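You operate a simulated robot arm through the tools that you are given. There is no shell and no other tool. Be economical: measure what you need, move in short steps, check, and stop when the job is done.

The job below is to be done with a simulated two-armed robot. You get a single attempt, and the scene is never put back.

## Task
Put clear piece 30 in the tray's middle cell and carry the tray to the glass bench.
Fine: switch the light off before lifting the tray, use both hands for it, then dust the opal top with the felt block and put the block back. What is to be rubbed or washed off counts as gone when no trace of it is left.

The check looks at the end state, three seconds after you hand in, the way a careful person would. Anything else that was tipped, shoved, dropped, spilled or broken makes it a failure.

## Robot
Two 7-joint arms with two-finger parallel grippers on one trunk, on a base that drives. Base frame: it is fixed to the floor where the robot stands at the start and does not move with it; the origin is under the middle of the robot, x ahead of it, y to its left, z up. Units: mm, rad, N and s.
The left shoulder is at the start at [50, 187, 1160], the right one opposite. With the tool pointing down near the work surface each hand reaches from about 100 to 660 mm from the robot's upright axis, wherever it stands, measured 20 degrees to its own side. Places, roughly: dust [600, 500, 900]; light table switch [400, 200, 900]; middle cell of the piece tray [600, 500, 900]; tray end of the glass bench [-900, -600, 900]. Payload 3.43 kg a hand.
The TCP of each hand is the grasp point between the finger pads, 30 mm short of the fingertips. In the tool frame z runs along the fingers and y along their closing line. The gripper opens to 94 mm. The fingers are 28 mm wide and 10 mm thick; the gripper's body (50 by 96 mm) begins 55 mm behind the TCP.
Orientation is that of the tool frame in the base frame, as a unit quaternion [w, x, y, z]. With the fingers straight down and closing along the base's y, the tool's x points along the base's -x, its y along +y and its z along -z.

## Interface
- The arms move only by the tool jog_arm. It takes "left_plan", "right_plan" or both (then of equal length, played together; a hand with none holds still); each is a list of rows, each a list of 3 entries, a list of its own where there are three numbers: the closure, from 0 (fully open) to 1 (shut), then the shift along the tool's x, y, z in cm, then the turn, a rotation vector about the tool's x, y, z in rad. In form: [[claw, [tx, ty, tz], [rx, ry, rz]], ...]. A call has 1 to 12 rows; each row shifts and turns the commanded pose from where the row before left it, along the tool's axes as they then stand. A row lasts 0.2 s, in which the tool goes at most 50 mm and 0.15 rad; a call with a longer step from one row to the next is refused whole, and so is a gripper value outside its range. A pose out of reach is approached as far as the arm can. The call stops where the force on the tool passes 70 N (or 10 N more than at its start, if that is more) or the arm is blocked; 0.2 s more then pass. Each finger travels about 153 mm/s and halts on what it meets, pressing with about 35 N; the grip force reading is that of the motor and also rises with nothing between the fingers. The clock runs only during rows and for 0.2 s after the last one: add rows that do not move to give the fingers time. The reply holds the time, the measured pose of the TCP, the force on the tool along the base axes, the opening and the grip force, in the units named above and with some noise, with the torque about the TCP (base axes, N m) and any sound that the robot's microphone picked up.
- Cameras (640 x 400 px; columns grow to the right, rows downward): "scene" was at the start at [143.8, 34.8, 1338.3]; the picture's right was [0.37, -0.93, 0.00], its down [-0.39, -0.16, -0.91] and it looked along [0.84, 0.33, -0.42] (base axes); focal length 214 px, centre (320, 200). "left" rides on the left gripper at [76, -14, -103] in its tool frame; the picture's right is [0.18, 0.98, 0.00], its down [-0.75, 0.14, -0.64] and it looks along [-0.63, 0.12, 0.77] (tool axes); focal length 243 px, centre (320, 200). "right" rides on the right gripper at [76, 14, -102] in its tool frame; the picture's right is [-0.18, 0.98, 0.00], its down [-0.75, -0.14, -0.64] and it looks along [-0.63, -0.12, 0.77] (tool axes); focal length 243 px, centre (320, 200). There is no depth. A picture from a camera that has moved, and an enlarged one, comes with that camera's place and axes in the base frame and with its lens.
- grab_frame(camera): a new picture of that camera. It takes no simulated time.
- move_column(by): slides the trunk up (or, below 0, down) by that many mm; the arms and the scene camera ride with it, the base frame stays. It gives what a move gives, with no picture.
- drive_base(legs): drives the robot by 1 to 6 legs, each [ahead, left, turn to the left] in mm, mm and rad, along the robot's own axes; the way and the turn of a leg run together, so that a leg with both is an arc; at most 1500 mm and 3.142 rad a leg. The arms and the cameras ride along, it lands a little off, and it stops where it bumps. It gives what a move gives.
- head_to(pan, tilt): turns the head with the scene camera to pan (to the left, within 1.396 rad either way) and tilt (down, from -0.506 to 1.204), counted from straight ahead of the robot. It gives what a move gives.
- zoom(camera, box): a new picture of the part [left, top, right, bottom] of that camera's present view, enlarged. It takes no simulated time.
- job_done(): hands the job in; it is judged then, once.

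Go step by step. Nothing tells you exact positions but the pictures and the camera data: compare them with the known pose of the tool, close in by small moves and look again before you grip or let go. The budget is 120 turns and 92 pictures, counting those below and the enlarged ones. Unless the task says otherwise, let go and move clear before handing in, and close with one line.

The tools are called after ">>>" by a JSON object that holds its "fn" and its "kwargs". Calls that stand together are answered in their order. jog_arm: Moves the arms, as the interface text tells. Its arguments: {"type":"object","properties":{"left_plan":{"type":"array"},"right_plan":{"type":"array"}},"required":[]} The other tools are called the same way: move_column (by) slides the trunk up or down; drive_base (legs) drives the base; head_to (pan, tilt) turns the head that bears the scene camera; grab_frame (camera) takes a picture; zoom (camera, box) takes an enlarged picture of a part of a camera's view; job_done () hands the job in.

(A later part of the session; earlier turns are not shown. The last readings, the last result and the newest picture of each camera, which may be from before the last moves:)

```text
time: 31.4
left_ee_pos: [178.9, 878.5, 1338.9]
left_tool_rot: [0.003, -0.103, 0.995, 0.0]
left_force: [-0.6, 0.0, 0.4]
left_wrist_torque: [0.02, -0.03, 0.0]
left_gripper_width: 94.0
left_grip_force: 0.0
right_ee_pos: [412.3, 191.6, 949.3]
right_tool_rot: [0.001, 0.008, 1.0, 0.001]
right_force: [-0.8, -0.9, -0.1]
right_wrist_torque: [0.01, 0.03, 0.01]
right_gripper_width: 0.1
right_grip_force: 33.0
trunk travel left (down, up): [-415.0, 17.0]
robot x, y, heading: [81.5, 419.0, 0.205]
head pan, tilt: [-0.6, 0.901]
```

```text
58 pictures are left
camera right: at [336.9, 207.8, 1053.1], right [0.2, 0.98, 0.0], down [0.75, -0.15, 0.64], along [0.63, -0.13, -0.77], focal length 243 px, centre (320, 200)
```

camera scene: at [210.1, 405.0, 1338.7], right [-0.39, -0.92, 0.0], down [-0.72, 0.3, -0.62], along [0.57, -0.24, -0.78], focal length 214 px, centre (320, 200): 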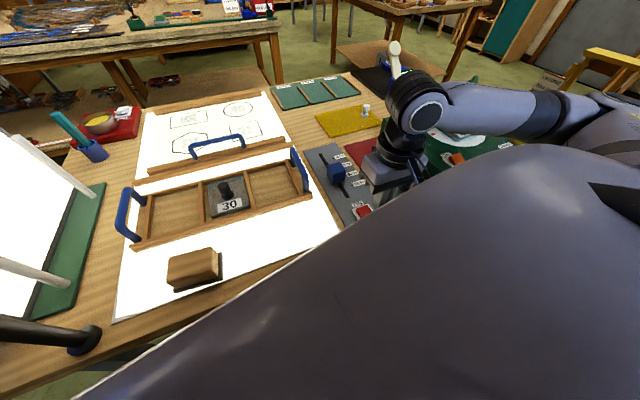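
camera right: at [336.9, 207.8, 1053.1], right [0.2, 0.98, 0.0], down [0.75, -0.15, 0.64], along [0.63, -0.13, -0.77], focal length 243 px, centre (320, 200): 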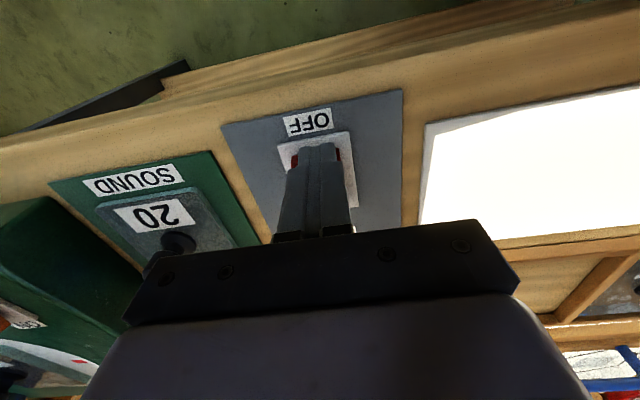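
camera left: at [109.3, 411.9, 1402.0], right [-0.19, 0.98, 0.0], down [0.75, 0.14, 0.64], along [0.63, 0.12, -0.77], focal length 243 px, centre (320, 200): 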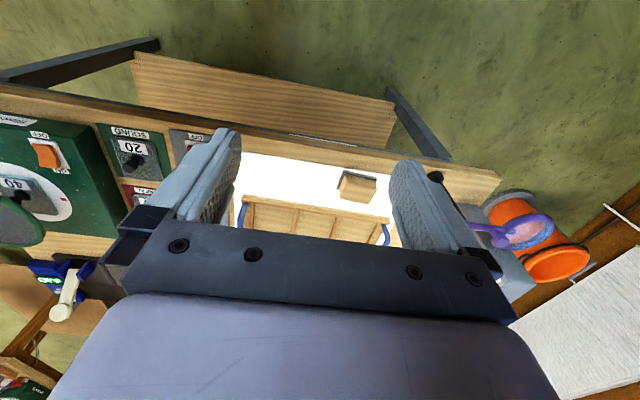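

>>> {"fn": "jog_arm", "kwargs": {"right_plan": [[1, [0, 0, 0.3], [0, 0, 0]], [1, [0, 0, 0.3], [0, 0, 0]], [1, [0, 0, 0.3], [0, 0, 0]], [1, [0, 0, 0.3], [0, 0, 0]], [1, [0, 0, 0.3], [0, 0, 0]]]}}

>>> {"fn": "grab_frame", "kwargs": {"camera": "right"}}

```text
time: 32.3
left_ee_pos: [175.8, 877.0, 1338.5]
left_tool_rot: [0.003, -0.103, 0.995, -0.001]
left_force: [-0.1, -0.5, 0.4]
left_wrist_torque: [-0.01, 0.02, -0.02]
left_gripper_width: 94.1
left_grip_force: 0.1
right_ee_pos: [411.0, 192.0, 946.6]
right_tool_rot: [0.011, 0.008, 1.0, 0.0]
right_force: [-15.4, -2.6, 40.6]
right_wrist_torque: [0.01, -0.17, -0.32]
right_gripper_width: 0.0
right_grip_force: 32.7
trunk travel left (down, up): [-415.0, 17.0]
robot x, y, heading: [83.6, 416.8, 0.202]
head pan, tilt: [-0.6, 0.901]
stopped in row 4 (right hand): the force on the tool passed its limit (the readings are from after the stop); the commanded pose is now the measured one
```

```text
57 pictures are left
camera right: at [333.9, 207.9, 1048.4], right [0.2, 0.98, 0.0], down [0.74, -0.15, 0.66], along [0.64, -0.13, -0.75], focal length 243 px, centre (320, 200)
```

right: 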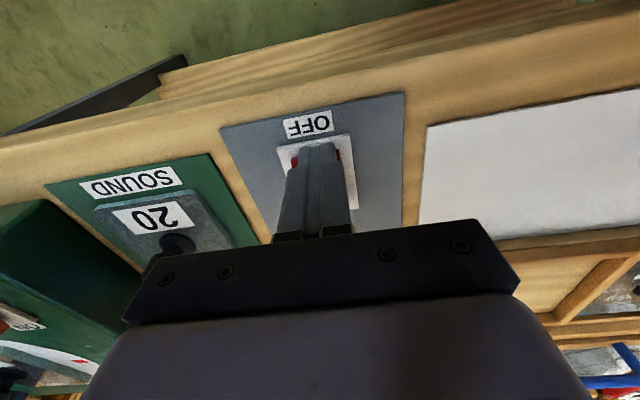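

The light is off. I'll raise the hand and look at the whole top for dust and for the handle geometry.

>>> {"fn": "jog_arm", "kwargs": {"right_plan": [[1, [0, 0, -1], [0, 0, 0]], [1, [0, 0, -4], [0, 0, 0]], [0.5, [0, 0, -4], [0, 0, 0]], [0, [0, 0, -4], [0, 0, 0]]]}}

>>> {"fn": "head_to", "kwargs": {"pan": -0.1, "tilt": 0.9}}

>>> {"fn": "zoom", "kwargs": {"camera": "scene", "box": [190, 110, 450, 290]}}

>>> {"fn": "zoom", "kwargs": {"camera": "scene", "box": [220, 130, 320, 260]}}

```text
time: 33.3
left_ee_pos: [178.8, 878.2, 1338.5]
left_tool_rot: [0.001, -0.103, 0.995, 0.001]
left_force: [0.4, -1.4, -1.3]
left_wrist_torque: [0.02, -0.01, -0.01]
left_gripper_width: 93.9
left_grip_force: 0.0
right_ee_pos: [411.5, 192.1, 1072.8]
right_tool_rot: [0.007, 0.009, 1.0, 0.0]
right_force: [0.0, 0.3, 0.0]
right_wrist_torque: [-0.05, -0.01, -0.01]
right_gripper_width: 93.9
right_grip_force: 0.2
trunk travel left (down, up): [-415.0, 17.0]
robot x, y, heading: [80.6, 420.7, 0.202]
head pan, tilt: [-0.6, 0.901]
```

```text
time: 34.2
left_ee_pos: [180.3, 876.5, 1337.7]
left_tool_rot: [0.002, -0.102, 0.995, 0.001]
left_force: [-0.1, -0.1, -0.8]
left_wrist_torque: [0.0, 0.0, -0.02]
left_gripper_width: 94.3
left_grip_force: 0.0
right_ee_pos: [412.4, 192.9, 1071.6]
right_tool_rot: [0.006, 0.008, 1.0, 0.0]
right_force: [-0.6, 0.1, -0.3]
right_wrist_torque: [0.06, 0.02, 0.0]
right_gripper_width: 94.0
right_grip_force: 0.0
trunk travel left (down, up): [-415.0, 17.0]
robot x, y, heading: [87.0, 418.9, 0.202]
head pan, tilt: [-0.099, 0.901]
```

```text
2.22 times, centred on (320, 200) of scene
camera zoom: at [215.4, 441.6, 1338.7], right [0.1, -0.99, 0.0], down [-0.78, -0.08, -0.62], along [0.62, 0.06, -0.78], focal length 477 px, centre (320, 200)
```

zoom: 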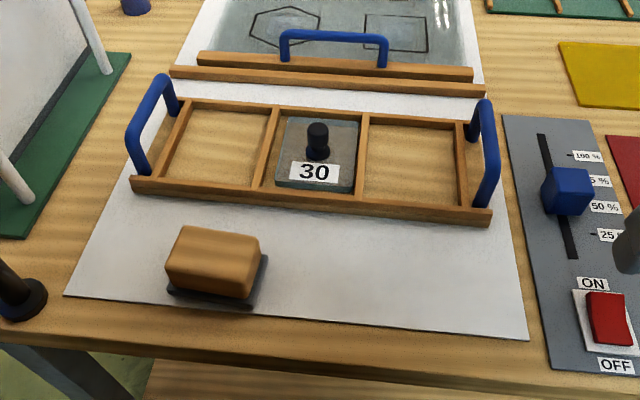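

```text
3.08 times, centred on (270, 195) of scene
camera zoom: at [215.4, 441.6, 1338.7], right [0.1, -0.99, 0.0], down [-0.78, -0.08, -0.62], along [0.62, 0.06, -0.78], focal length 660 px, centre (474, 215)
```

zoom: 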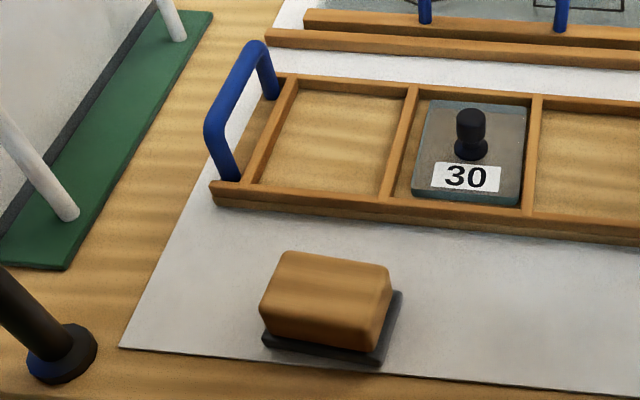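

The light is off. I put the tray's handle bars at about [621,686] and [612,297] with tops near z 975, and the dust must be under the tray. The lamp pole and lens sit near [390,760–860] up to z≈1100, so I'll move the base right and turn a bit more to keep the left elbow clear.

>>> {"fn": "move_column", "kwargs": {"by": 15}}

>>> {"fn": "drive_base", "kwargs": {"legs": [[-6, -90, 0.117]]}}

>>> {"fn": "jog_arm", "kwargs": {"left_plan": [[0, [0, -4, 0], [0, 0, 0.11]], [0, [0, -4, 0], [0, 0, 0.11]], [0, [0, -4, 0], [0, 0, 0.11]], [0, [-3, -2, 2], [0, 0, 0]], [0, [-3, -2, 2], [0, 0, 0]], [0, [-3, -2, 2], [0, 0, 0]]]}}

>>> {"fn": "head_to", "kwargs": {"pan": 0.2, "tilt": 0.7}}

>>> {"fn": "grab_frame", "kwargs": {"camera": "scene"}}

```text
time: 34.9
left_ee_pos: [179.1, 877.4, 1353.3]
left_tool_rot: [0.002, -0.102, 0.995, -0.001]
left_force: [0.3, 0.6, -0.1]
left_wrist_torque: [0.02, 0.04, 0.0]
left_gripper_width: 93.9
left_grip_force: 0.1
right_ee_pos: [411.4, 192.1, 1088.2]
right_tool_rot: [0.006, 0.008, 1.0, 0.0]
right_force: [0.4, 0.4, 0.2]
right_wrist_torque: [0.02, 0.02, -0.02]
right_gripper_width: 93.8
right_grip_force: 0.1
trunk travel left (down, up): [-430.0, 2.0]
robot x, y, heading: [81.2, 421.1, 0.203]
head pan, tilt: [-0.099, 0.901]
```

```text
time: 36.0
left_ee_pos: [142.9, 796.2, 1353.4]
left_tool_rot: [0.002, -0.16, 0.987, 0.0]
left_force: [1.1, -1.2, -0.3]
left_wrist_torque: [0.03, 0.02, 0.01]
left_gripper_width: 93.9
left_grip_force: 0.1
right_ee_pos: [454.7, 142.9, 1088.4]
right_tool_rot: [0.007, -0.049, 0.999, 0.0]
right_force: [0.4, -0.1, -0.5]
right_wrist_torque: [0.02, -0.02, 0.02]
right_gripper_width: 94.2
right_grip_force: 0.0
trunk travel left (down, up): [-430.0, 2.0]
robot x, y, heading: [98.8, 329.2, 0.324]
head pan, tilt: [-0.099, 0.901]
```

```text
time: 37.4
left_ee_pos: [259.4, 618.2, 1292.2]
left_tool_rot: [0.001, 0.004, 1.0, 0.0]
left_force: [-0.1, -0.2, 0.9]
left_wrist_torque: [-0.01, -0.01, 0.01]
left_gripper_width: 93.9
left_grip_force: 0.1
right_ee_pos: [455.5, 142.7, 1087.2]
right_tool_rot: [0.007, -0.05, 0.999, 0.001]
right_force: [1.0, -0.4, -0.5]
right_wrist_torque: [-0.02, 0.01, 0.01]
right_gripper_width: 93.8
right_grip_force: 0.0
trunk travel left (down, up): [-430.0, 2.0]
robot x, y, heading: [100.8, 330.4, 0.324]
head pan, tilt: [-0.099, 0.901]
```

```text
time: 38.2
left_ee_pos: [258.7, 619.5, 1292.8]
left_tool_rot: [0.002, 0.004, 1.0, 0.0]
left_force: [0.6, 0.5, -0.2]
left_wrist_torque: [-0.02, -0.02, 0.02]
left_gripper_width: 94.0
left_grip_force: 0.0
right_ee_pos: [455.3, 144.1, 1088.2]
right_tool_rot: [0.007, -0.05, 0.999, 0.0]
right_force: [0.0, 0.6, 0.0]
right_wrist_torque: [0.01, -0.02, 0.03]
right_gripper_width: 94.1
right_grip_force: 0.1
trunk travel left (down, up): [-430.0, 2.0]
robot x, y, heading: [99.0, 333.4, 0.321]
head pan, tilt: [0.201, 0.7]
```

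```text
54 pictures are left
camera scene: at [230.1, 394.0, 1369.8], right [0.5, -0.87, 0.0], down [-0.56, -0.32, -0.76], along [0.66, 0.38, -0.64], focal length 214 px, centre (320, 200)
```

scene: 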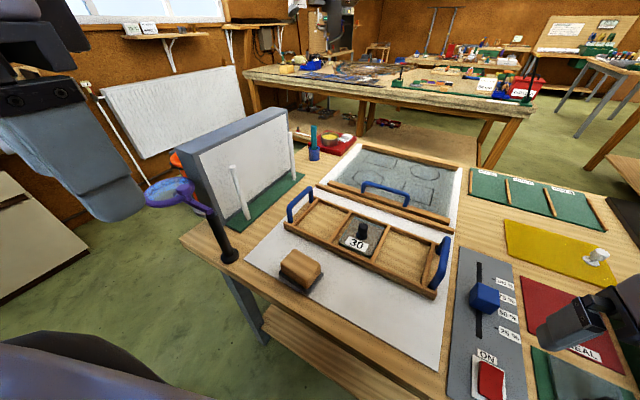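

The hands have a clear path to the handles. I'll bring both to hover about 115 mm above the bars, squared to the tray.

>>> {"fn": "jog_arm", "kwargs": {"left_plan": [[0, [-3.6, 0.67, 2], [0, 0, 0.015]], [0, [-3.6, 0.67, 2], [0, 0, 0]], [0, [-3.6, 0.67, 2], [0, 0, 0]], [0, [-3.6, 0.67, 2], [0, 0, 0]], [0, [-3.6, 0.67, 2], [0, 0, 0]], [0, [-3.6, 0.67, 2], [0, 0, 0]]], "right_plan": [[0, [0, 0, 0], [0, 0.014, 0.12]], [0, [-1.57, 1.54, 0], [0, 0, 0]], [0, [-1.57, 1.54, 0], [0, 0, 0]], [0, [-1.57, 1.54, 0], [0, 0, 0]], [0, [-1.57, 1.54, 0], [0, 0, 0]], [0, [-1.57, 1.54, 0], [0, 0, 0]]]}}

>>> {"fn": "grab_frame", "kwargs": {"camera": "scene"}}

```text
time: 39.6
left_ee_pos: [475.8, 656.2, 1172.4]
left_tool_rot: [0.001, 0.011, 1.0, 0.0]
left_force: [0.8, -0.6, 0.4]
left_wrist_torque: [0.0, 0.06, 0.02]
left_gripper_width: 94.1
left_grip_force: 0.0
right_ee_pos: [535.0, 220.0, 1088.2]
right_tool_rot: [-0.001, 0.011, 1.0, 0.001]
right_force: [0.0, 0.5, -0.7]
right_wrist_torque: [-0.02, 0.04, 0.0]
right_gripper_width: 94.0
right_grip_force: 0.0
trunk travel left (down, up): [-430.0, 2.0]
robot x, y, heading: [101.2, 332.5, 0.314]
head pan, tilt: [0.201, 0.7]
```

```text
53 pictures are left
camera scene: at [231.2, 395.0, 1369.6], right [0.5, -0.87, 0.0], down [-0.56, -0.32, -0.76], along [0.66, 0.38, -0.65], focal length 214 px, centre (320, 200)
```

scene: 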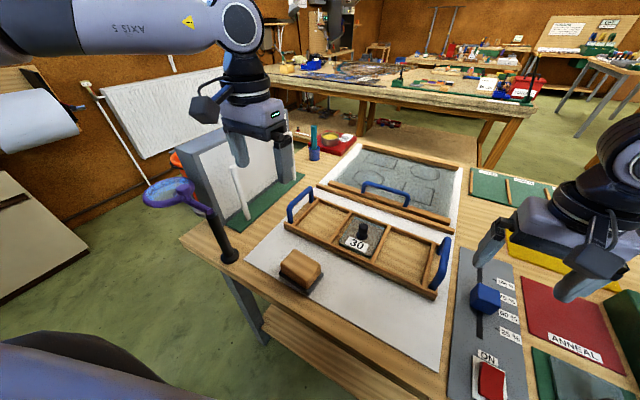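

The left forearm stays high above the pole, so I'll continue to the hover.

>>> {"fn": "jog_arm", "kwargs": {"left_plan": [[0, [-3.6, 0.67, 2], [0, 0, 0.006]], [0, [-3.6, 0.67, 2], [0, 0, 0]], [0, [-3.6, 0.67, 2], [0, 0, 0]], [0, [-3.6, 0.67, 2], [0, 0, 0]]], "right_plan": [[0, [-1.9, 1.9, 0], [0, 0, 0]], [0, [-1.9, 1.9, 0], [0, 0, 0]], [0, [-1.9, 1.9, 0], [0, 0, 0]], [0, [-1.9, 1.9, 0], [0, 0, 0]]]}}

>>> {"fn": "grab_frame", "kwargs": {"camera": "scene"}}

>>> {"fn": "grab_frame", "kwargs": {"camera": "left"}}

>>> {"fn": "grab_frame", "kwargs": {"camera": "right"}}

```text
time: 40.6
left_ee_pos: [527.5, 714.9, 1097.3]
left_tool_rot: [0.002, 0.014, 1.0, 0.0]
left_force: [-0.6, -0.6, -0.5]
left_wrist_torque: [-0.03, 0.02, 0.03]
left_gripper_width: 94.2
left_grip_force: 0.0
left hand out of reach, approached as far as the arm can: row 1, 2, 3, 4
right_ee_pos: [611.8, 293.4, 1088.2]
right_tool_rot: [0.0, 0.01, 1.0, 0.0]
right_force: [-0.5, 0.5, 0.2]
right_wrist_torque: [0.0, 0.0, -0.01]
right_gripper_width: 94.0
right_grip_force: 0.0
trunk travel left (down, up): [-430.0, 2.0]
robot x, y, heading: [101.5, 333.7, 0.322]
head pan, tilt: [0.201, 0.7]
```

```text
52 pictures are left
camera scene: at [230.0, 394.7, 1369.8], right [0.5, -0.87, 0.0], down [-0.56, -0.32, -0.76], along [0.66, 0.38, -0.64], focal length 214 px, centre (320, 200)
```

scene: 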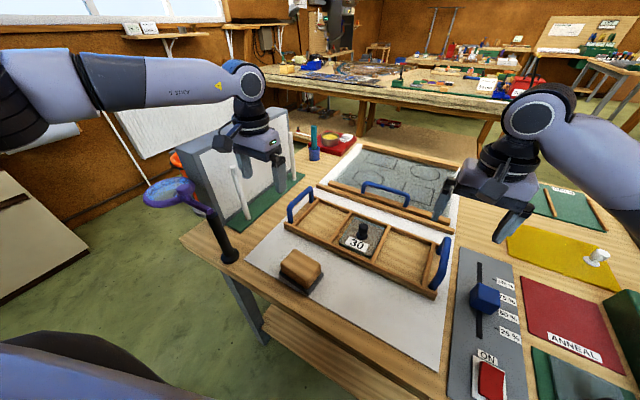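

```text
51 pictures are left
camera left: at [448.8, 704.0, 1199.0], right [-0.16, 0.99, 0.0], down [0.76, 0.12, 0.64], along [0.64, 0.1, -0.76], focal length 243 px, centre (320, 200)
```

left: 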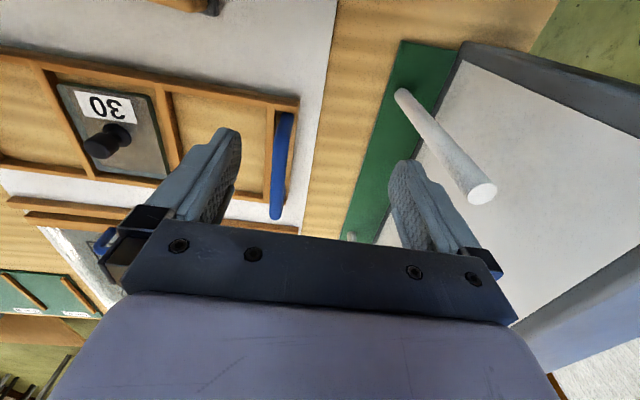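

```text
50 pictures are left
camera right: at [537.1, 309.9, 1190.7], right [0.2, 0.98, 0.0], down [0.75, -0.16, 0.64], along [0.63, -0.13, -0.77], focal length 243 px, centre (320, 200)
```

right: 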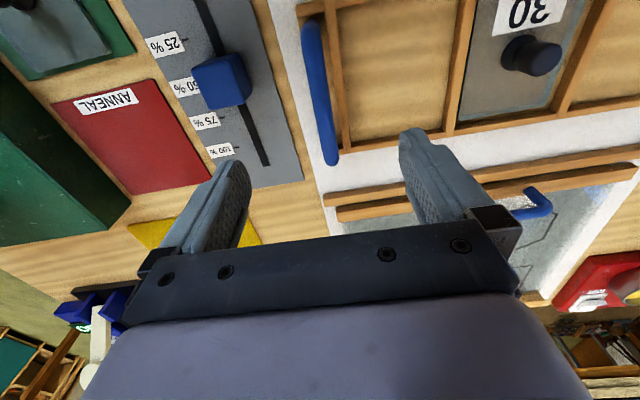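

The left hand can't quite reach from here. I'll draw it back and inward, shift the base a bit left again (the forearm runs high above the pole), and retry.

>>> {"fn": "jog_arm", "kwargs": {"left_plan": [[0, [4, -2, -2.5], [0, 0, 0]], [0, [4, -2, -2.5], [0, 0, 0]], [0, [4, -2, -1], [0, 0, 0]], [0, [2, -1, 0], [0, 0, 0]]]}}

```text
refused: row 1 steps farther than a row can; nothing moved
```

>>> {"fn": "jog_arm", "kwargs": {"left_plan": [[0, [3, -2, -2], [0, 0, 0]], [0, [3, -2, -2], [0, 0, 0]], [0, [3, -2, -1], [0, 0, 0]], [0, [2, -1, 0], [0, 0, 0]]]}}

```text
time: 41.6
left_ee_pos: [415.2, 646.6, 1148.6]
left_tool_rot: [0.001, 0.013, 1.0, 0.0]
left_force: [0.0, -1.0, 0.5]
left_wrist_torque: [0.0, 0.02, -0.01]
left_gripper_width: 94.0
left_grip_force: 0.0
right_ee_pos: [611.6, 292.5, 1087.0]
right_tool_rot: [-0.001, 0.011, 1.0, 0.001]
right_force: [0.3, 0.3, -0.4]
right_wrist_torque: [-0.03, 0.02, 0.0]
right_gripper_width: 93.9
right_grip_force: 0.1
trunk travel left (down, up): [-430.0, 2.0]
robot x, y, heading: [100.2, 333.0, 0.318]
head pan, tilt: [0.201, 0.7]
```

>>> {"fn": "drive_base", "kwargs": {"legs": [[30, 72, -0.12]]}}

>>> {"fn": "grab_frame", "kwargs": {"camera": "scene"}}

```text
time: 42.6
left_ee_pos: [456.4, 681.4, 1148.2]
left_tool_rot: [0.002, 0.075, 0.997, 0.0]
left_force: [-0.5, 0.2, 0.4]
left_wrist_torque: [-0.03, -0.02, -0.02]
left_gripper_width: 93.9
left_grip_force: 0.0
right_ee_pos: [608.7, 306.6, 1087.9]
right_tool_rot: [0.0, 0.072, 0.997, 0.001]
right_force: [0.6, 0.7, 0.7]
right_wrist_torque: [-0.05, 0.0, 0.01]
right_gripper_width: 93.9
right_grip_force: 0.0
trunk travel left (down, up): [-430.0, 2.0]
robot x, y, heading: [103.7, 409.7, 0.19]
head pan, tilt: [0.201, 0.7]
```

```text
49 pictures are left
camera scene: at [241.9, 453.8, 1369.8], right [0.39, -0.92, 0.0], down [-0.59, -0.25, -0.76], along [0.71, 0.3, -0.64], focal length 214 px, centre (320, 200)
```

scene: 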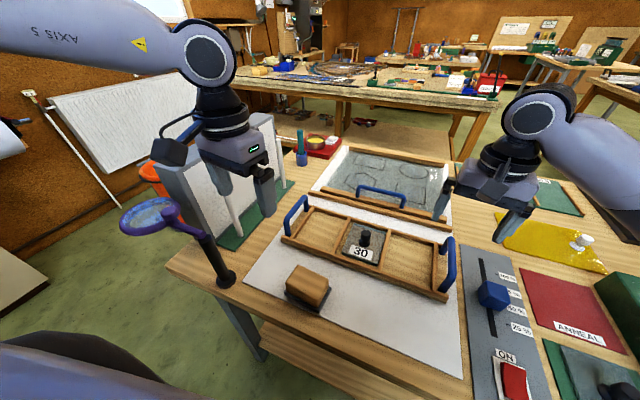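

I'll square both tools to the tray again and bring them over the bars.

>>> {"fn": "jog_arm", "kwargs": {"left_plan": [[0, [0, 0, 0], [0, 0, -0.124]], [0, [-3.3, 0.18, 1], [0, 0, 0]], [0, [-3.3, 0.18, 1], [0, 0, 0]], [0, [-3.3, 0.18, 1.5], [0, 0, 0]], [0, [-3.3, 0.18, 1.5], [0, 0, 0]], [0, [-3.3, 0.18, 1.5], [0, 0, 0]]], "right_plan": [[0, [0, 0, 0], [0, 0, -0.124]], [0, [-0.3, -1, 0], [0, 0, 0]], [0, [0, 0, 1], [0, 0, 0]], [0, [0, 0, 0], [0, 0, 0]], [0, [0, 0, 0], [0, 0, 0]], [0, [0, 0, 0], [0, 0, 0]]]}}

>>> {"fn": "grab_frame", "kwargs": {"camera": "scene"}}

>>> {"fn": "grab_frame", "kwargs": {"camera": "left"}}

>>> {"fn": "grab_frame", "kwargs": {"camera": "right"}}

```text
time: 44.0
left_ee_pos: [565.9, 718.7, 1088.2]
left_tool_rot: [0.002, 0.013, 1.0, 0.0]
left_force: [0.0, -0.4, 0.1]
left_wrist_torque: [-0.03, 0.0, 0.0]
left_gripper_width: 94.0
left_grip_force: 0.1
left hand out of reach, approached as far as the arm can: row 4, 5, 6
right_ee_pos: [611.8, 295.4, 1076.1]
right_tool_rot: [0.0, 0.01, 1.0, 0.0]
right_force: [0.7, 0.6, -0.1]
right_wrist_torque: [0.03, 0.0, -0.01]
right_gripper_width: 94.2
right_grip_force: 0.2
trunk travel left (down, up): [-430.0, 2.0]
robot x, y, heading: [103.9, 408.4, 0.194]
head pan, tilt: [0.201, 0.7]
```

```text
48 pictures are left
camera scene: at [242.1, 453.7, 1369.8], right [0.39, -0.92, 0.0], down [-0.59, -0.25, -0.76], along [0.7, 0.3, -0.64], focal length 214 px, centre (320, 200)
```

scene: 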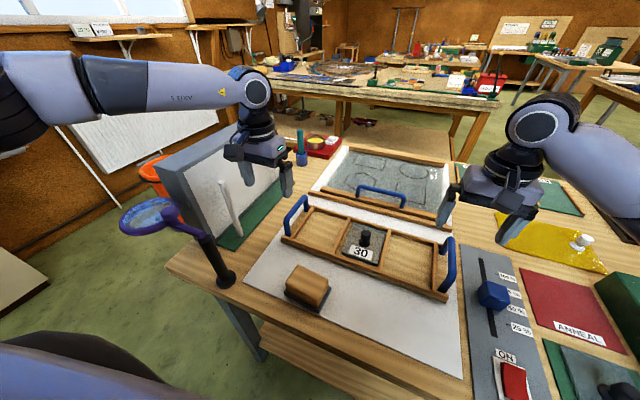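

```text
47 pictures are left
camera left: at [488.5, 707.0, 1192.3], right [-0.16, 0.99, 0.0], down [0.76, 0.12, 0.64], along [0.64, 0.1, -0.76], focal length 243 px, centre (320, 200)
```

left: 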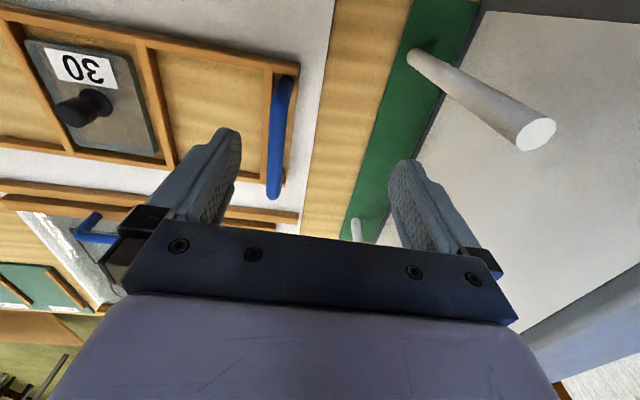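

```text
46 pictures are left
camera right: at [537.2, 311.9, 1180.4], right [0.2, 0.98, 0.0], down [0.75, -0.16, 0.64], along [0.63, -0.13, -0.77], focal length 243 px, centre (320, 200)
```

right: 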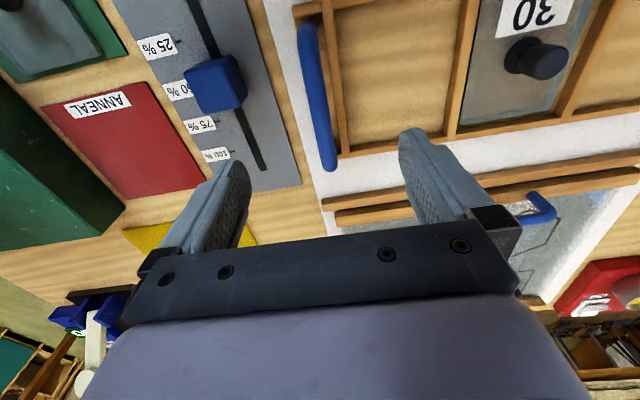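

The left arm's posture limits its reach with the base turned this way. I'll retract the left hand and stand squarely in front of the tray (heading about 0, y≈500), which is the natural pose.

>>> {"fn": "jog_arm", "kwargs": {"left_plan": [[0, [3.5, -2, -2], [0, 0, 0]], [0, [4, -2.5, -1], [0, 0, 0]], [0, [4, -2.5, -1], [0, 0, 0]], [0, [4, -2, 0], [0, 0, 0]]]}}

>>> {"fn": "drive_base", "kwargs": {"legs": [[9, 90, -0.192]]}}

>>> {"fn": "jog_arm", "kwargs": {"left_plan": [[0, [0, 0, 0], [0, 0, -0.1]], [0, [0, 0, 0], [0, 0, -0.09]], [0, [-3, 0, 1], [0, 0, 0]], [0, [-3, 0, 1], [0, 0, 0]]], "right_plan": [[0, [0, 0, 0], [0, 0, -0.1]], [0, [0, 0, 0], [0, 0, -0.09]], [0, [-1, 0, 0], [0, 0, 0]], [0, [-1, 0, 0], [0, 0, 0]]]}}

>>> {"fn": "grab_frame", "kwargs": {"camera": "scene"}}

```text
time: 45.0
left_ee_pos: [409.9, 633.8, 1128.6]
left_tool_rot: [0.002, 0.013, 1.0, 0.0]
left_force: [-0.2, 0.7, -0.2]
left_wrist_torque: [0.01, 0.0, -0.03]
left_gripper_width: 93.9
left_grip_force: 0.1
right_ee_pos: [611.4, 295.7, 1078.0]
right_tool_rot: [0.001, 0.009, 1.0, 0.001]
right_force: [-0.3, -0.1, 0.2]
right_wrist_torque: [-0.01, 0.01, -0.01]
right_gripper_width: 93.9
right_grip_force: 0.0
trunk travel left (down, up): [-430.0, 2.0]
robot x, y, heading: [106.4, 409.5, 0.198]
head pan, tilt: [0.201, 0.7]
```

```text
time: 46.1
left_ee_pos: [447.2, 666.5, 1129.0]
left_tool_rot: [0.001, 0.107, 0.994, 0.0]
left_force: [-0.1, 0.4, -0.1]
left_wrist_torque: [0.0, 0.0, 0.0]
left_gripper_width: 94.0
left_grip_force: 0.1
right_ee_pos: [582.6, 294.3, 1077.2]
right_tool_rot: [0.0, 0.103, 0.995, 0.0]
right_force: [0.3, -0.2, 0.3]
right_wrist_torque: [-0.05, 0.01, 0.0]
right_gripper_width: 94.2
right_grip_force: 0.1
trunk travel left (down, up): [-430.0, 2.0]
robot x, y, heading: [106.5, 495.6, 0.009]
head pan, tilt: [0.201, 0.7]
```

```text
time: 47.1
left_ee_pos: [507.9, 664.8, 1108.7]
left_tool_rot: [0.0, 0.011, 1.0, 0.0]
left_force: [-0.8, 1.1, 0.5]
left_wrist_torque: [-0.01, 0.0, 0.0]
left_gripper_width: 94.0
left_grip_force: 0.1
right_ee_pos: [601.8, 294.0, 1077.0]
right_tool_rot: [0.0, 0.008, 1.0, 0.001]
right_force: [0.1, 0.3, 0.3]
right_wrist_torque: [0.0, -0.02, -0.02]
right_gripper_width: 93.8
right_grip_force: 0.0
trunk travel left (down, up): [-430.0, 2.0]
robot x, y, heading: [106.3, 497.9, 0.015]
head pan, tilt: [0.201, 0.7]
```

```text
45 pictures are left
camera scene: at [248.0, 518.1, 1369.7], right [0.21, -0.98, 0.0], down [-0.63, -0.14, -0.76], along [0.75, 0.16, -0.64], focal length 214 px, centre (320, 200)
```

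scene: 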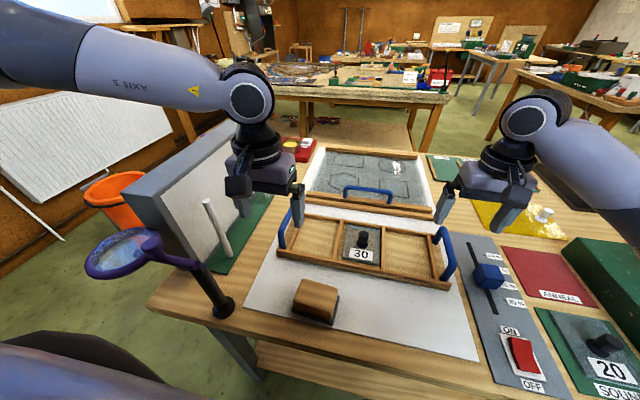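

The left forearm is well clear of the lens, so I'll continue to the hover over the bars.

>>> {"fn": "jog_arm", "kwargs": {"left_plan": [[0, [-3, 0.6, 1.5], [0, 0, 0]], [0, [-3, 0.6, 1.5], [0, 0, 0]], [0, [-3, 0.6, 1.5], [0, 0, 0]], [0, [-2.3, 0.6, 1.3], [0, 0, 0]]], "right_plan": [[0, [-0.3, 0.1, 0.7], [0, 0, 0]], [0, [-0.3, 0.1, 0.7], [0, 0, 0]], [0, [-0.3, 0.1, 0.7], [0, 0, 0]], [0, [-0.1, 0, 0.6], [0, 0, 0]]]}}

>>> {"fn": "grab_frame", "kwargs": {"camera": "left"}}

>>> {"fn": "grab_frame", "kwargs": {"camera": "right"}}

```text
time: 48.1
left_ee_pos: [598.7, 708.8, 1058.0]
left_tool_rot: [0.002, 0.011, 1.0, -0.001]
left_force: [0.3, 0.0, -0.2]
left_wrist_torque: [-0.01, 0.01, -0.03]
left_gripper_width: 94.2
left_grip_force: 0.1
left hand out of reach, approached as far as the arm can: row 3, 4
right_ee_pos: [612.1, 296.8, 1050.0]
right_tool_rot: [0.0, 0.009, 1.0, 0.0]
right_force: [0.7, 0.2, -0.2]
right_wrist_torque: [0.0, 0.02, 0.0]
right_gripper_width: 93.6
right_grip_force: 0.1
trunk travel left (down, up): [-430.0, 2.0]
robot x, y, heading: [104.7, 495.5, 0.01]
head pan, tilt: [0.201, 0.7]
```

```text
44 pictures are left
camera left: at [521.8, 695.8, 1160.1], right [-0.16, 0.99, 0.0], down [0.75, 0.12, 0.64], along [0.64, 0.1, -0.76], focal length 243 px, centre (320, 200)
```

left: 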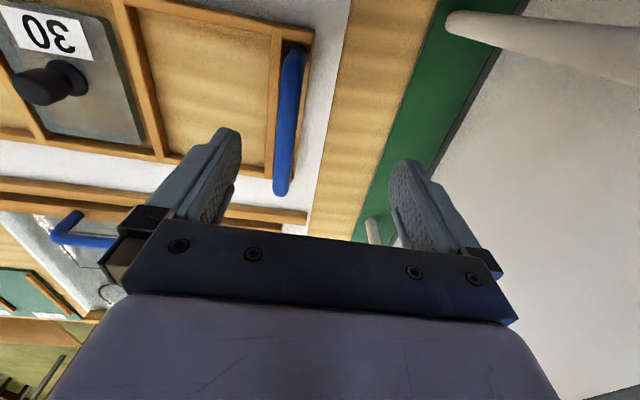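

```text
43 pictures are left
camera right: at [537.0, 313.0, 1152.8], right [0.2, 0.98, 0.0], down [0.75, -0.15, 0.64], along [0.63, -0.13, -0.77], focal length 243 px, centre (320, 200)
```

right: 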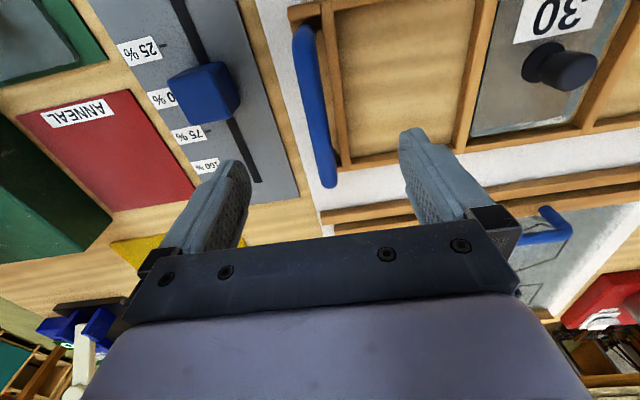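

The left arm reaches further the higher the hand is relative to the shoulder. I'll pull both hands up by 120 mm, lower the trunk by 120 mm and try again, checking clearance over the lens.

>>> {"fn": "jog_arm", "kwargs": {"left_plan": [[0, [3, -1.2, -3], [0, 0, 0]], [0, [3, -1.2, -3], [0, 0, 0]], [0, [1, 0, -3], [0, 0, 0]], [0, [0, 0, -3], [0, 0, 0]]], "right_plan": [[0, [0, 0, -3], [0, 0, 0]], [0, [0, 0, -3], [0, 0, 0]], [0, [0, 0, -3], [0, 0, 0]], [0, [0, 0, -3], [0, 0, 0]]]}}

>>> {"fn": "move_column", "kwargs": {"by": -120}}

>>> {"fn": "jog_arm", "kwargs": {"left_plan": [[0, [-3, 0.2, 0.3], [0, 0, 0]], [0, [-3, 0.2, 0.3], [0, 0, 0]], [0, [-2, 0, 0], [0, 0, 0]]]}}

>>> {"fn": "grab_frame", "kwargs": {"camera": "scene"}}

```text
time: 49.1
left_ee_pos: [525.7, 686.9, 1173.8]
left_tool_rot: [0.002, 0.012, 1.0, 0.0]
left_force: [0.0, 0.4, -0.1]
left_wrist_torque: [0.01, 0.01, -0.02]
left_gripper_width: 94.0
left_grip_force: 0.1
right_ee_pos: [610.9, 296.7, 1169.5]
right_tool_rot: [0.0, 0.008, 1.0, 0.0]
right_force: [0.1, -0.3, 0.7]
right_wrist_torque: [0.03, 0.0, 0.02]
right_gripper_width: 94.3
right_grip_force: 0.0
trunk travel left (down, up): [-430.0, 2.0]
robot x, y, heading: [106.9, 502.6, 0.01]
head pan, tilt: [0.201, 0.7]
```

```text
time: 50.6
left_ee_pos: [525.7, 687.7, 1054.8]
left_tool_rot: [0.003, 0.011, 1.0, 0.0]
left_force: [-0.3, 0.3, -0.3]
left_wrist_torque: [-0.01, 0.01, 0.0]
left_gripper_width: 93.9
left_grip_force: 0.0
right_ee_pos: [610.8, 296.9, 1049.8]
right_tool_rot: [0.002, 0.008, 1.0, 0.0]
right_force: [0.6, 0.0, -0.1]
right_wrist_torque: [0.01, -0.03, 0.01]
right_gripper_width: 94.1
right_grip_force: 0.1
trunk travel left (down, up): [-310.0, 122.0]
robot x, y, heading: [106.5, 499.9, 0.01]
head pan, tilt: [0.201, 0.7]
```

```text
time: 51.5
left_ee_pos: [597.9, 701.0, 1047.0]
left_tool_rot: [0.002, 0.011, 1.0, 0.0]
left_force: [0.1, 0.8, 0.4]
left_wrist_torque: [0.04, -0.03, -0.04]
left_gripper_width: 94.0
left_grip_force: 0.1
left hand out of reach, approached as far as the arm can: row 3
right_ee_pos: [610.9, 296.3, 1049.6]
right_tool_rot: [0.0, 0.007, 1.0, 0.0]
right_force: [-0.4, 0.4, 0.1]
right_wrist_torque: [-0.01, 0.0, 0.01]
right_gripper_width: 93.9
right_grip_force: 0.1
trunk travel left (down, up): [-310.0, 122.0]
robot x, y, heading: [105.4, 498.2, 0.008]
head pan, tilt: [0.201, 0.7]
```

```text
42 pictures are left
camera scene: at [247.2, 517.9, 1249.9], right [0.21, -0.98, 0.0], down [-0.63, -0.14, -0.77], along [0.75, 0.16, -0.64], focal length 214 px, centre (320, 200)
```

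scene: 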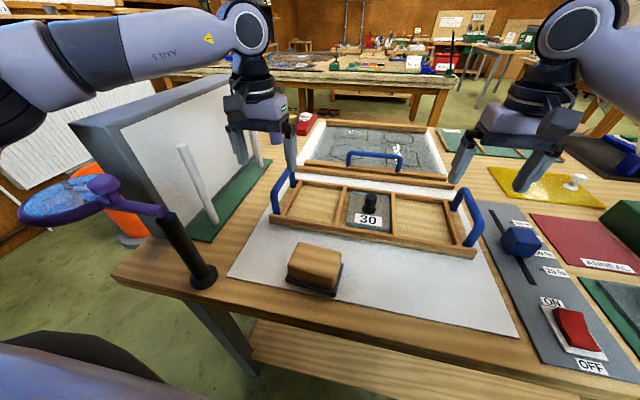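

The limit seems to lie in the left wrist or elbow posture rather than the distance. As a quick test, I'll yaw the left tool a little and see whether the reach changes.

>>> {"fn": "jog_arm", "kwargs": {"left_plan": [[0, [3, -2.5, -2], [0, 0, 0.15]], [0, [0, -0.5, -2], [0, 0, 0.15]], [0, [0, 0, 0], [0, 0, 0.15]], [0, [-3, -1.5, 0], [0, 0, 0]], [0, [-3, -1.5, 0], [0, 0, 0]]]}}

```text
time: 52.6
left_ee_pos: [567.2, 692.5, 1103.1]
left_tool_rot: [0.001, 0.235, 0.972, -0.001]
left_force: [0.3, 0.3, 0.3]
left_wrist_torque: [0.01, -0.03, -0.01]
left_gripper_width: 93.7
left_grip_force: 0.1
left hand out of reach, approached as far as the arm can: row 2, 4, 5
right_ee_pos: [611.5, 296.7, 1049.4]
right_tool_rot: [0.0, 0.008, 1.0, -0.001]
right_force: [-0.7, 0.1, -0.1]
right_wrist_torque: [-0.04, 0.0, 0.0]
right_gripper_width: 94.1
right_grip_force: 0.1
trunk travel left (down, up): [-310.0, 122.0]
robot x, y, heading: [106.3, 500.4, 0.011]
head pan, tilt: [0.201, 0.7]
```

A more negative yaw makes it worse, so I'll flip the left tool the other way by a half turn, which is an equivalent grasp, after backing off from the rods.

>>> {"fn": "jog_arm", "kwargs": {"left_plan": [[0, [1.6, -3.4, 0], [0, 0, 0]], [0, [1.6, -3.4, 0], [0, 0, 0]], [0, [1.6, -3.4, 0], [0, 0, 0]], [0, [0, 0, 0], [0, 0, -0.15]], [0, [0, 0, 0], [0, 0, -0.15]], [0, [0, 0, 0], [0, 0, -0.15]], [0, [0, 0, 0], [0, 0, -0.15]], [0, [0, 0, 0], [0, 0, -0.15]], [0, [0, 0, 0], [0, 0, -0.15]], [0, [0, 0, 0], [0, 0, -0.15]], [0, [0, 0, 0], [0, 0, -0.15]], [0, [0, 0, 0], [0, 0, -0.15]]]}}

>>> {"fn": "jog_arm", "kwargs": {"left_plan": [[0, [0, 0, 0], [0, 0, -0.15]], [0, [0, 0, 0], [0, 0, -0.15]], [0, [0, 0, 0], [0, 0, -0.15]], [0, [0, 0, 0], [0, 0, -0.15]], [0, [0, 0, 0], [0, 0, -0.15]], [0, [0, 0, 0], [0, 0, -0.15]], [0, [0, 0, 0], [0, 0, -0.15]], [0, [0, 0, 0], [0, 0, -0.15]], [0, [0, 0, 0], [0, 0, -0.15]], [0, [0, 0, 0], [0, 0, -0.15]], [0, [0, 0, 0], [0, 0, -0.15]], [0, [0, 0, 0], [0, 0, -0.15]]]}}

>>> {"fn": "grab_frame", "kwargs": {"camera": "scene"}}

```text
time: 55.2
left_ee_pos: [492.3, 645.9, 1111.2]
left_tool_rot: [0.001, -0.425, 0.905, 0.0]
left_force: [-0.3, 0.0, 0.4]
left_wrist_torque: [0.0, 0.04, 0.01]
left_gripper_width: 94.0
left_grip_force: 0.0
left hand out of reach, approached as far as the arm can: row 2, 3
right_ee_pos: [611.1, 296.4, 1049.4]
right_tool_rot: [0.001, 0.007, 1.0, 0.001]
right_force: [0.3, 0.0, 0.0]
right_wrist_torque: [-0.02, 0.0, 0.0]
right_gripper_width: 94.1
right_grip_force: 0.0
trunk travel left (down, up): [-310.0, 122.0]
robot x, y, heading: [107.3, 501.0, 0.009]
head pan, tilt: [0.201, 0.7]
```

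```text
time: 57.9
left_ee_pos: [492.1, 645.3, 1111.3]
left_tool_rot: [0.001, 0.974, -0.227, 0.002]
left_force: [-0.7, 0.4, -1.0]
left_wrist_torque: [-0.02, 0.0, -0.01]
left_gripper_width: 94.0
left_grip_force: 0.1
right_ee_pos: [610.2, 296.4, 1049.8]
right_tool_rot: [0.0, 0.008, 1.0, 0.0]
right_force: [-0.2, 0.0, -0.6]
right_wrist_torque: [0.02, -0.02, -0.02]
right_gripper_width: 93.8
right_grip_force: 0.0
trunk travel left (down, up): [-310.0, 122.0]
robot x, y, heading: [108.8, 497.7, 0.014]
head pan, tilt: [0.201, 0.7]
```

```text
41 pictures are left
camera scene: at [247.2, 517.9, 1249.9], right [0.21, -0.98, 0.0], down [-0.63, -0.14, -0.77], along [0.75, 0.16, -0.64], focal length 214 px, centre (320, 200)
```

scene: 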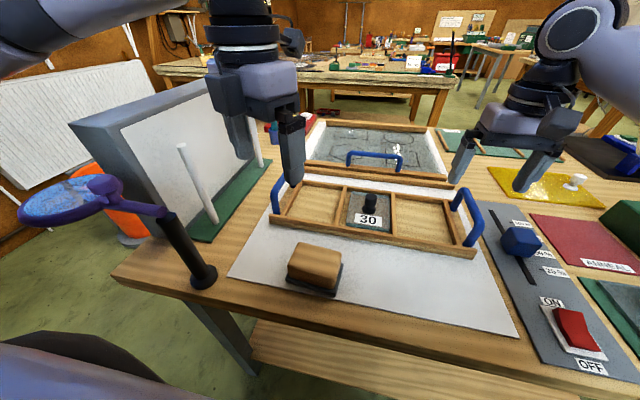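

The flip worked. I'll finish the yaw and move the left hand over its bar.

>>> {"fn": "jog_arm", "kwargs": {"left_plan": [[0, [0, 0, 0], [0, 0, -0.145]], [0, [0, 0, 0], [0, 0, -0.145]], [0, [0, 0, 0], [0, 0, -0.145]], [0, [3.2, -1.05, 1.5], [0, 0, 0]], [0, [3.2, -1.05, 1.5], [0, 0, 0]], [0, [3.2, -1.05, 1.5], [0, 0, 0]], [0, [3.2, -1.05, 1.5], [0, 0, 0]]]}}

>>> {"fn": "grab_frame", "kwargs": {"camera": "scene"}}

```text
time: 59.5
left_ee_pos: [586.3, 694.7, 1064.6]
left_tool_rot: [0.0, 1.0, -0.016, 0.002]
left_force: [-0.1, 0.1, -0.1]
left_wrist_torque: [-0.01, -0.02, -0.02]
left_gripper_width: 94.1
left_grip_force: 0.1
left hand out of reach, approached as far as the arm can: row 5, 6, 7
right_ee_pos: [612.4, 296.6, 1049.2]
right_tool_rot: [0.0, 0.007, 1.0, 0.0]
right_force: [-0.1, 0.9, 0.7]
right_wrist_torque: [0.03, 0.0, -0.04]
right_gripper_width: 94.1
right_grip_force: 0.0
trunk travel left (down, up): [-310.0, 122.0]
robot x, y, heading: [107.3, 499.5, 0.014]
head pan, tilt: [0.201, 0.7]
```

```text
40 pictures are left
camera scene: at [247.8, 518.2, 1249.7], right [0.21, -0.98, 0.0], down [-0.63, -0.14, -0.76], along [0.75, 0.16, -0.64], focal length 214 px, centre (320, 200)
```

scene: 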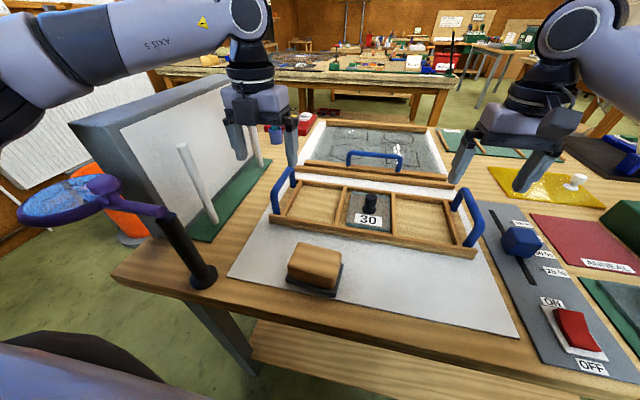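

It's an elbow-posture limit, not the wrist. I'll bring the left hand inward across the midline, mirroring how the right arm started, undo the flip there, then come outward from inside.

>>> {"fn": "jog_arm", "kwargs": {"left_plan": [[0, [-1.5, 4.3, -1.6], [0, 0, 0]], [0, [-1.5, 4.3, -1.6], [0, 0, 0]], [0, [-1.5, 4.3, -1.6], [0, 0, 0]], [0, [-1.5, 4.3, -1.6], [0, 0, 0]], [0, [-1.5, 4.3, -1.6], [0, 0, 0]], [0, [0, 0, 0], [0, 0, 0.15]], [0, [0, 0, 0], [0, 0, 0.15]], [0, [0, 0, 0], [0, 0, 0.15]], [0, [0, 0, 0], [0, 0, 0.15]], [0, [0, 0, 0], [0, 0, 0.15]], [0, [0, 0, 0], [0, 0, 0.15]], [0, [0, 0, 0], [0, 0, 0.15]]]}}

>>> {"fn": "jog_arm", "kwargs": {"left_plan": [[0, [0, 0, 0], [0, 0, 0.15]], [0, [0, 0, 0], [0, 0, 0.15]], [0, [0, 0, 0], [0, 0, 0.15]], [0, [0, 0, 0], [0, 0, 0.15]], [0, [0, 0, 0], [0, 0, 0.15]], [0, [0, 0, 0], [0, 0, 0.15]], [0, [0, 0, 0], [0, 0, 0.15]], [0, [0, 0, 0], [0, 0, 0.15]], [0, [0, 0, 0], [0, 0, 0.15]], [0, [0, 0, 0], [0, 0, 0.15]], [0, [0, 0, 0], [0, 0, 0.15]], [0, [0, 0, 0], [0, 0, 0.15]]]}}

>>> {"fn": "grab_frame", "kwargs": {"camera": "scene"}}

```text
time: 62.0
left_ee_pos: [507.6, 650.6, 1091.1]
left_tool_rot: [-0.001, 0.857, -0.516, 0.001]
left_force: [0.1, 0.2, 0.2]
left_wrist_torque: [0.01, 0.02, -0.05]
left_gripper_width: 94.0
left_grip_force: 0.0
left hand out of reach, approached as far as the arm can: row 1, 2, 3, 4, 5
right_ee_pos: [611.6, 297.0, 1049.6]
right_tool_rot: [0.001, 0.007, 1.0, 0.0]
right_force: [-0.3, 0.0, -0.9]
right_wrist_torque: [0.02, 0.0, 0.0]
right_gripper_width: 94.1
right_grip_force: 0.0
trunk travel left (down, up): [-310.0, 122.0]
robot x, y, heading: [108.0, 496.8, 0.013]
head pan, tilt: [0.201, 0.7]
```

```text
time: 64.7
left_ee_pos: [508.5, 649.7, 1090.5]
left_tool_rot: [0.003, -0.129, 0.992, 0.0]
left_force: [-0.2, -0.1, 0.3]
left_wrist_torque: [0.02, -0.02, -0.03]
left_gripper_width: 94.3
left_grip_force: 0.1
right_ee_pos: [611.7, 295.9, 1049.7]
right_tool_rot: [0.0, 0.008, 1.0, 0.0]
right_force: [0.3, 0.9, 0.4]
right_wrist_torque: [-0.05, 0.03, -0.01]
right_gripper_width: 93.9
right_grip_force: 0.1
trunk travel left (down, up): [-310.0, 122.0]
robot x, y, heading: [108.5, 500.6, 0.009]
head pan, tilt: [0.201, 0.7]
```

```text
39 pictures are left
camera scene: at [247.4, 517.9, 1249.8], right [0.21, -0.98, 0.0], down [-0.63, -0.14, -0.76], along [0.75, 0.16, -0.64], focal length 214 px, centre (320, 200)
```

scene: 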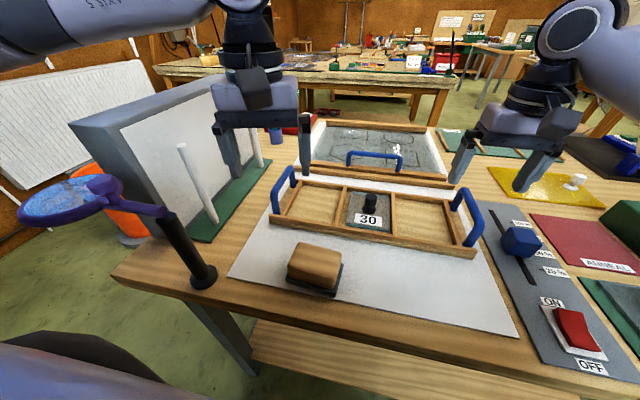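

Even inward motion is blocked there. I'll raise the trunk for clearance, draw the left hand back near its starting pose, and then sweep it inward to reset the elbow.

>>> {"fn": "move_column", "kwargs": {"by": 100}}

>>> {"fn": "jog_arm", "kwargs": {"left_plan": [[0, [2.7, 2.8, -2.1], [0, 0, 0]], [0, [2.7, 2.8, -2.1], [0, 0, 0]], [0, [2.7, 2.8, -2.1], [0, 0, 0]], [0, [2.7, 2.8, -2.1], [0, 0, 0]], [0, [2.7, 2.8, -2.1], [0, 0, 0]], [0, [1.2, -4.4, 0], [0, 0, 0]], [0, [1.2, -4.4, 0], [0, 0, 0]], [0, [1.2, -4.4, 0], [0, 0, 0]], [0, [1.2, -4.4, 0], [0, 0, 0]], [0, [1.2, -4.4, 0], [0, 0, 0]]]}}

```text
time: 66.0
left_ee_pos: [509.0, 650.1, 1190.7]
left_tool_rot: [0.001, -0.131, 0.991, 0.0]
left_force: [-0.2, 0.0, 0.4]
left_wrist_torque: [-0.02, -0.03, 0.01]
left_gripper_width: 94.2
left_grip_force: 0.1
right_ee_pos: [611.7, 297.2, 1148.8]
right_tool_rot: [0.0, 0.008, 1.0, 0.001]
right_force: [-1.1, -0.4, -0.4]
right_wrist_torque: [-0.03, 0.0, -0.01]
right_gripper_width: 94.2
right_grip_force: 0.0
trunk travel left (down, up): [-410.0, 22.0]
robot x, y, heading: [106.1, 498.7, 0.008]
head pan, tilt: [0.201, 0.7]
```

```text
time: 67.5
left_ee_pos: [346.9, 694.8, 1294.6]
left_tool_rot: [-0.001, -0.119, 0.993, 0.002]
left_force: [-4.3, 15.3, -3.0]
left_wrist_torque: [-1.64, -0.65, -1.49]
left_gripper_width: 93.7
left_grip_force: 0.1
right_ee_pos: [611.8, 296.7, 1149.2]
right_tool_rot: [0.0, 0.008, 1.0, 0.0]
right_force: [0.5, 0.2, -0.1]
right_wrist_torque: [-0.07, -0.04, -0.01]
right_gripper_width: 94.1
right_grip_force: 0.0
trunk travel left (down, up): [-410.0, 22.0]
robot x, y, heading: [106.2, 503.0, 0.013]
head pan, tilt: [0.201, 0.7]
stopped in row 7 (left hand): the force on the tool passed its limit (the readings are from after the stop); the commanded pose is now the measured one
```

The left hand met something there; I'll look.

>>> {"fn": "head_to", "kwargs": {"pan": 0.9, "tilt": 0.2}}

>>> {"fn": "grab_frame", "kwargs": {"camera": "scene"}}

>>> {"fn": "grab_frame", "kwargs": {"camera": "left"}}

```text
time: 68.6
left_ee_pos: [346.5, 692.2, 1294.4]
left_tool_rot: [-0.002, -0.124, 0.992, 0.001]
left_force: [0.0, -0.4, 0.1]
left_wrist_torque: [0.01, 0.04, -0.03]
left_gripper_width: 94.0
left_grip_force: 0.1
right_ee_pos: [612.1, 297.1, 1150.5]
right_tool_rot: [0.0, 0.007, 1.0, 0.0]
right_force: [0.0, 0.5, 0.0]
right_wrist_torque: [0.0, -0.03, 0.02]
right_gripper_width: 93.9
right_grip_force: 0.1
trunk travel left (down, up): [-410.0, 22.0]
robot x, y, heading: [110.9, 500.4, 0.015]
head pan, tilt: [0.901, 0.201]
```

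```text
38 pictures are left
camera scene: at [221.5, 573.6, 1395.2], right [0.79, -0.61, 0.0], down [-0.12, -0.16, -0.98], along [0.6, 0.77, -0.2], focal length 214 px, centre (320, 200)
```

scene: 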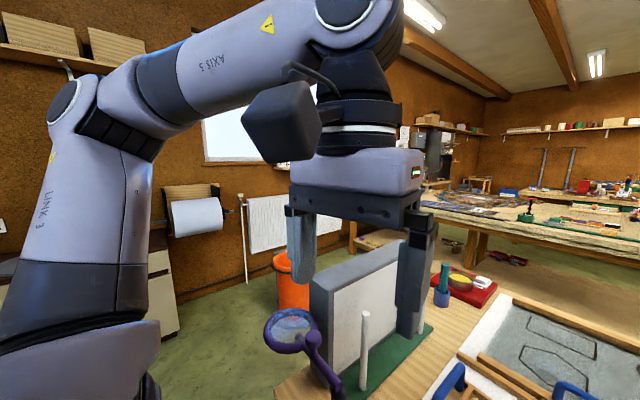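

```text
37 pictures are left
camera left: at [275.7, 659.8, 1398.0], right [-0.42, 0.91, 0.0], down [0.7, 0.32, 0.64], along [0.58, 0.27, -0.77], focal length 243 px, centre (320, 200)
```

left: 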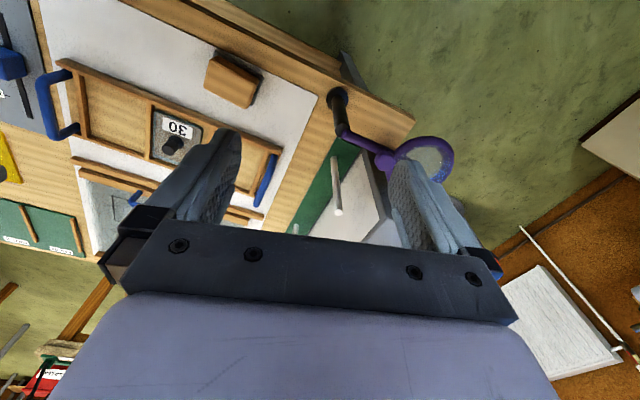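

Nothing is touching; the arm is in an elbow-up posture and the force was a jerk. I'll continue inward with smaller steps.

>>> {"fn": "jog_arm", "kwargs": {"left_plan": [[0, [0.6, -2.2, 0], [0, 0, 0]], [0, [0.6, -2.2, 0], [0, 0, 0]], [0, [0.6, -2.2, 0], [0, 0, 0]], [0, [0.6, -2.2, 0], [0, 0, 0]], [0, [0, -2.2, 0], [0, 0, 0.06]], [0, [0, -2.2, 0], [0, 0, 0.06]], [0, [0, -2.2, 0], [0, 0, 0.06]], [0, [0, -2.2, 0], [0, 0, 0.06]]]}}

>>> {"fn": "grab_frame", "kwargs": {"camera": "scene"}}

```text
time: 70.4
left_ee_pos: [382.3, 646.7, 1304.6]
left_tool_rot: [-0.002, -0.033, 0.999, -0.001]
left_force: [0.2, 0.1, 0.7]
left_wrist_torque: [-0.01, -0.01, 0.02]
left_gripper_width: 94.1
left_grip_force: 0.0
left hand out of reach, approached as far as the arm can: row 4, 5, 6, 7, 8
right_ee_pos: [612.2, 297.1, 1148.7]
right_tool_rot: [0.0, 0.008, 1.0, -0.001]
right_force: [0.4, 0.7, -0.4]
right_wrist_torque: [-0.01, 0.03, -0.01]
right_gripper_width: 93.9
right_grip_force: 0.2
trunk travel left (down, up): [-410.0, 22.0]
robot x, y, heading: [108.8, 497.8, 0.009]
head pan, tilt: [0.901, 0.201]
```

```text
36 pictures are left
camera scene: at [222.1, 574.3, 1395.1], right [0.79, -0.61, 0.0], down [-0.12, -0.16, -0.98], along [0.6, 0.77, -0.2], focal length 214 px, centre (320, 200)
```

scene: 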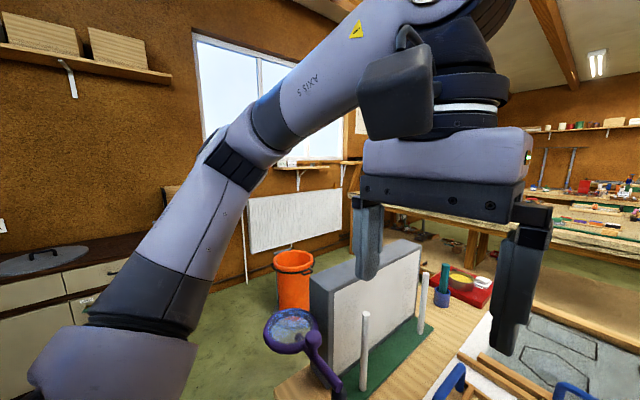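

I'll compare with the right arm's posture, which reaches properly.

>>> {"fn": "head_to", "kwargs": {"pan": -0.9, "tilt": 0.2}}

>>> {"fn": "grab_frame", "kwargs": {"camera": "scene"}}

```text
time: 72.2
left_ee_pos: [382.3, 644.9, 1304.6]
left_tool_rot: [-0.002, -0.034, 0.999, 0.0]
left_force: [0.5, -0.6, 0.4]
left_wrist_torque: [0.02, -0.03, 0.02]
left_gripper_width: 93.8
left_grip_force: 0.0
right_ee_pos: [611.2, 295.3, 1149.8]
right_tool_rot: [0.0, 0.008, 1.0, 0.0]
right_force: [-0.1, 0.4, -0.6]
right_wrist_torque: [0.01, -0.01, -0.02]
right_gripper_width: 94.2
right_grip_force: 0.0
trunk travel left (down, up): [-410.0, 22.0]
robot x, y, heading: [105.7, 499.4, 0.015]
head pan, tilt: [-0.901, 0.201]
```

```text
35 pictures are left
camera scene: at [223.0, 427.7, 1395.2], right [-0.78, -0.63, 0.0], down [-0.13, 0.15, -0.98], along [0.62, -0.76, -0.2], focal length 214 px, centre (320, 200)
```

scene: 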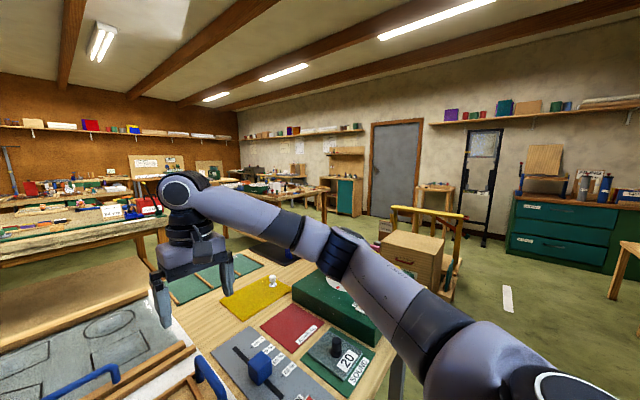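

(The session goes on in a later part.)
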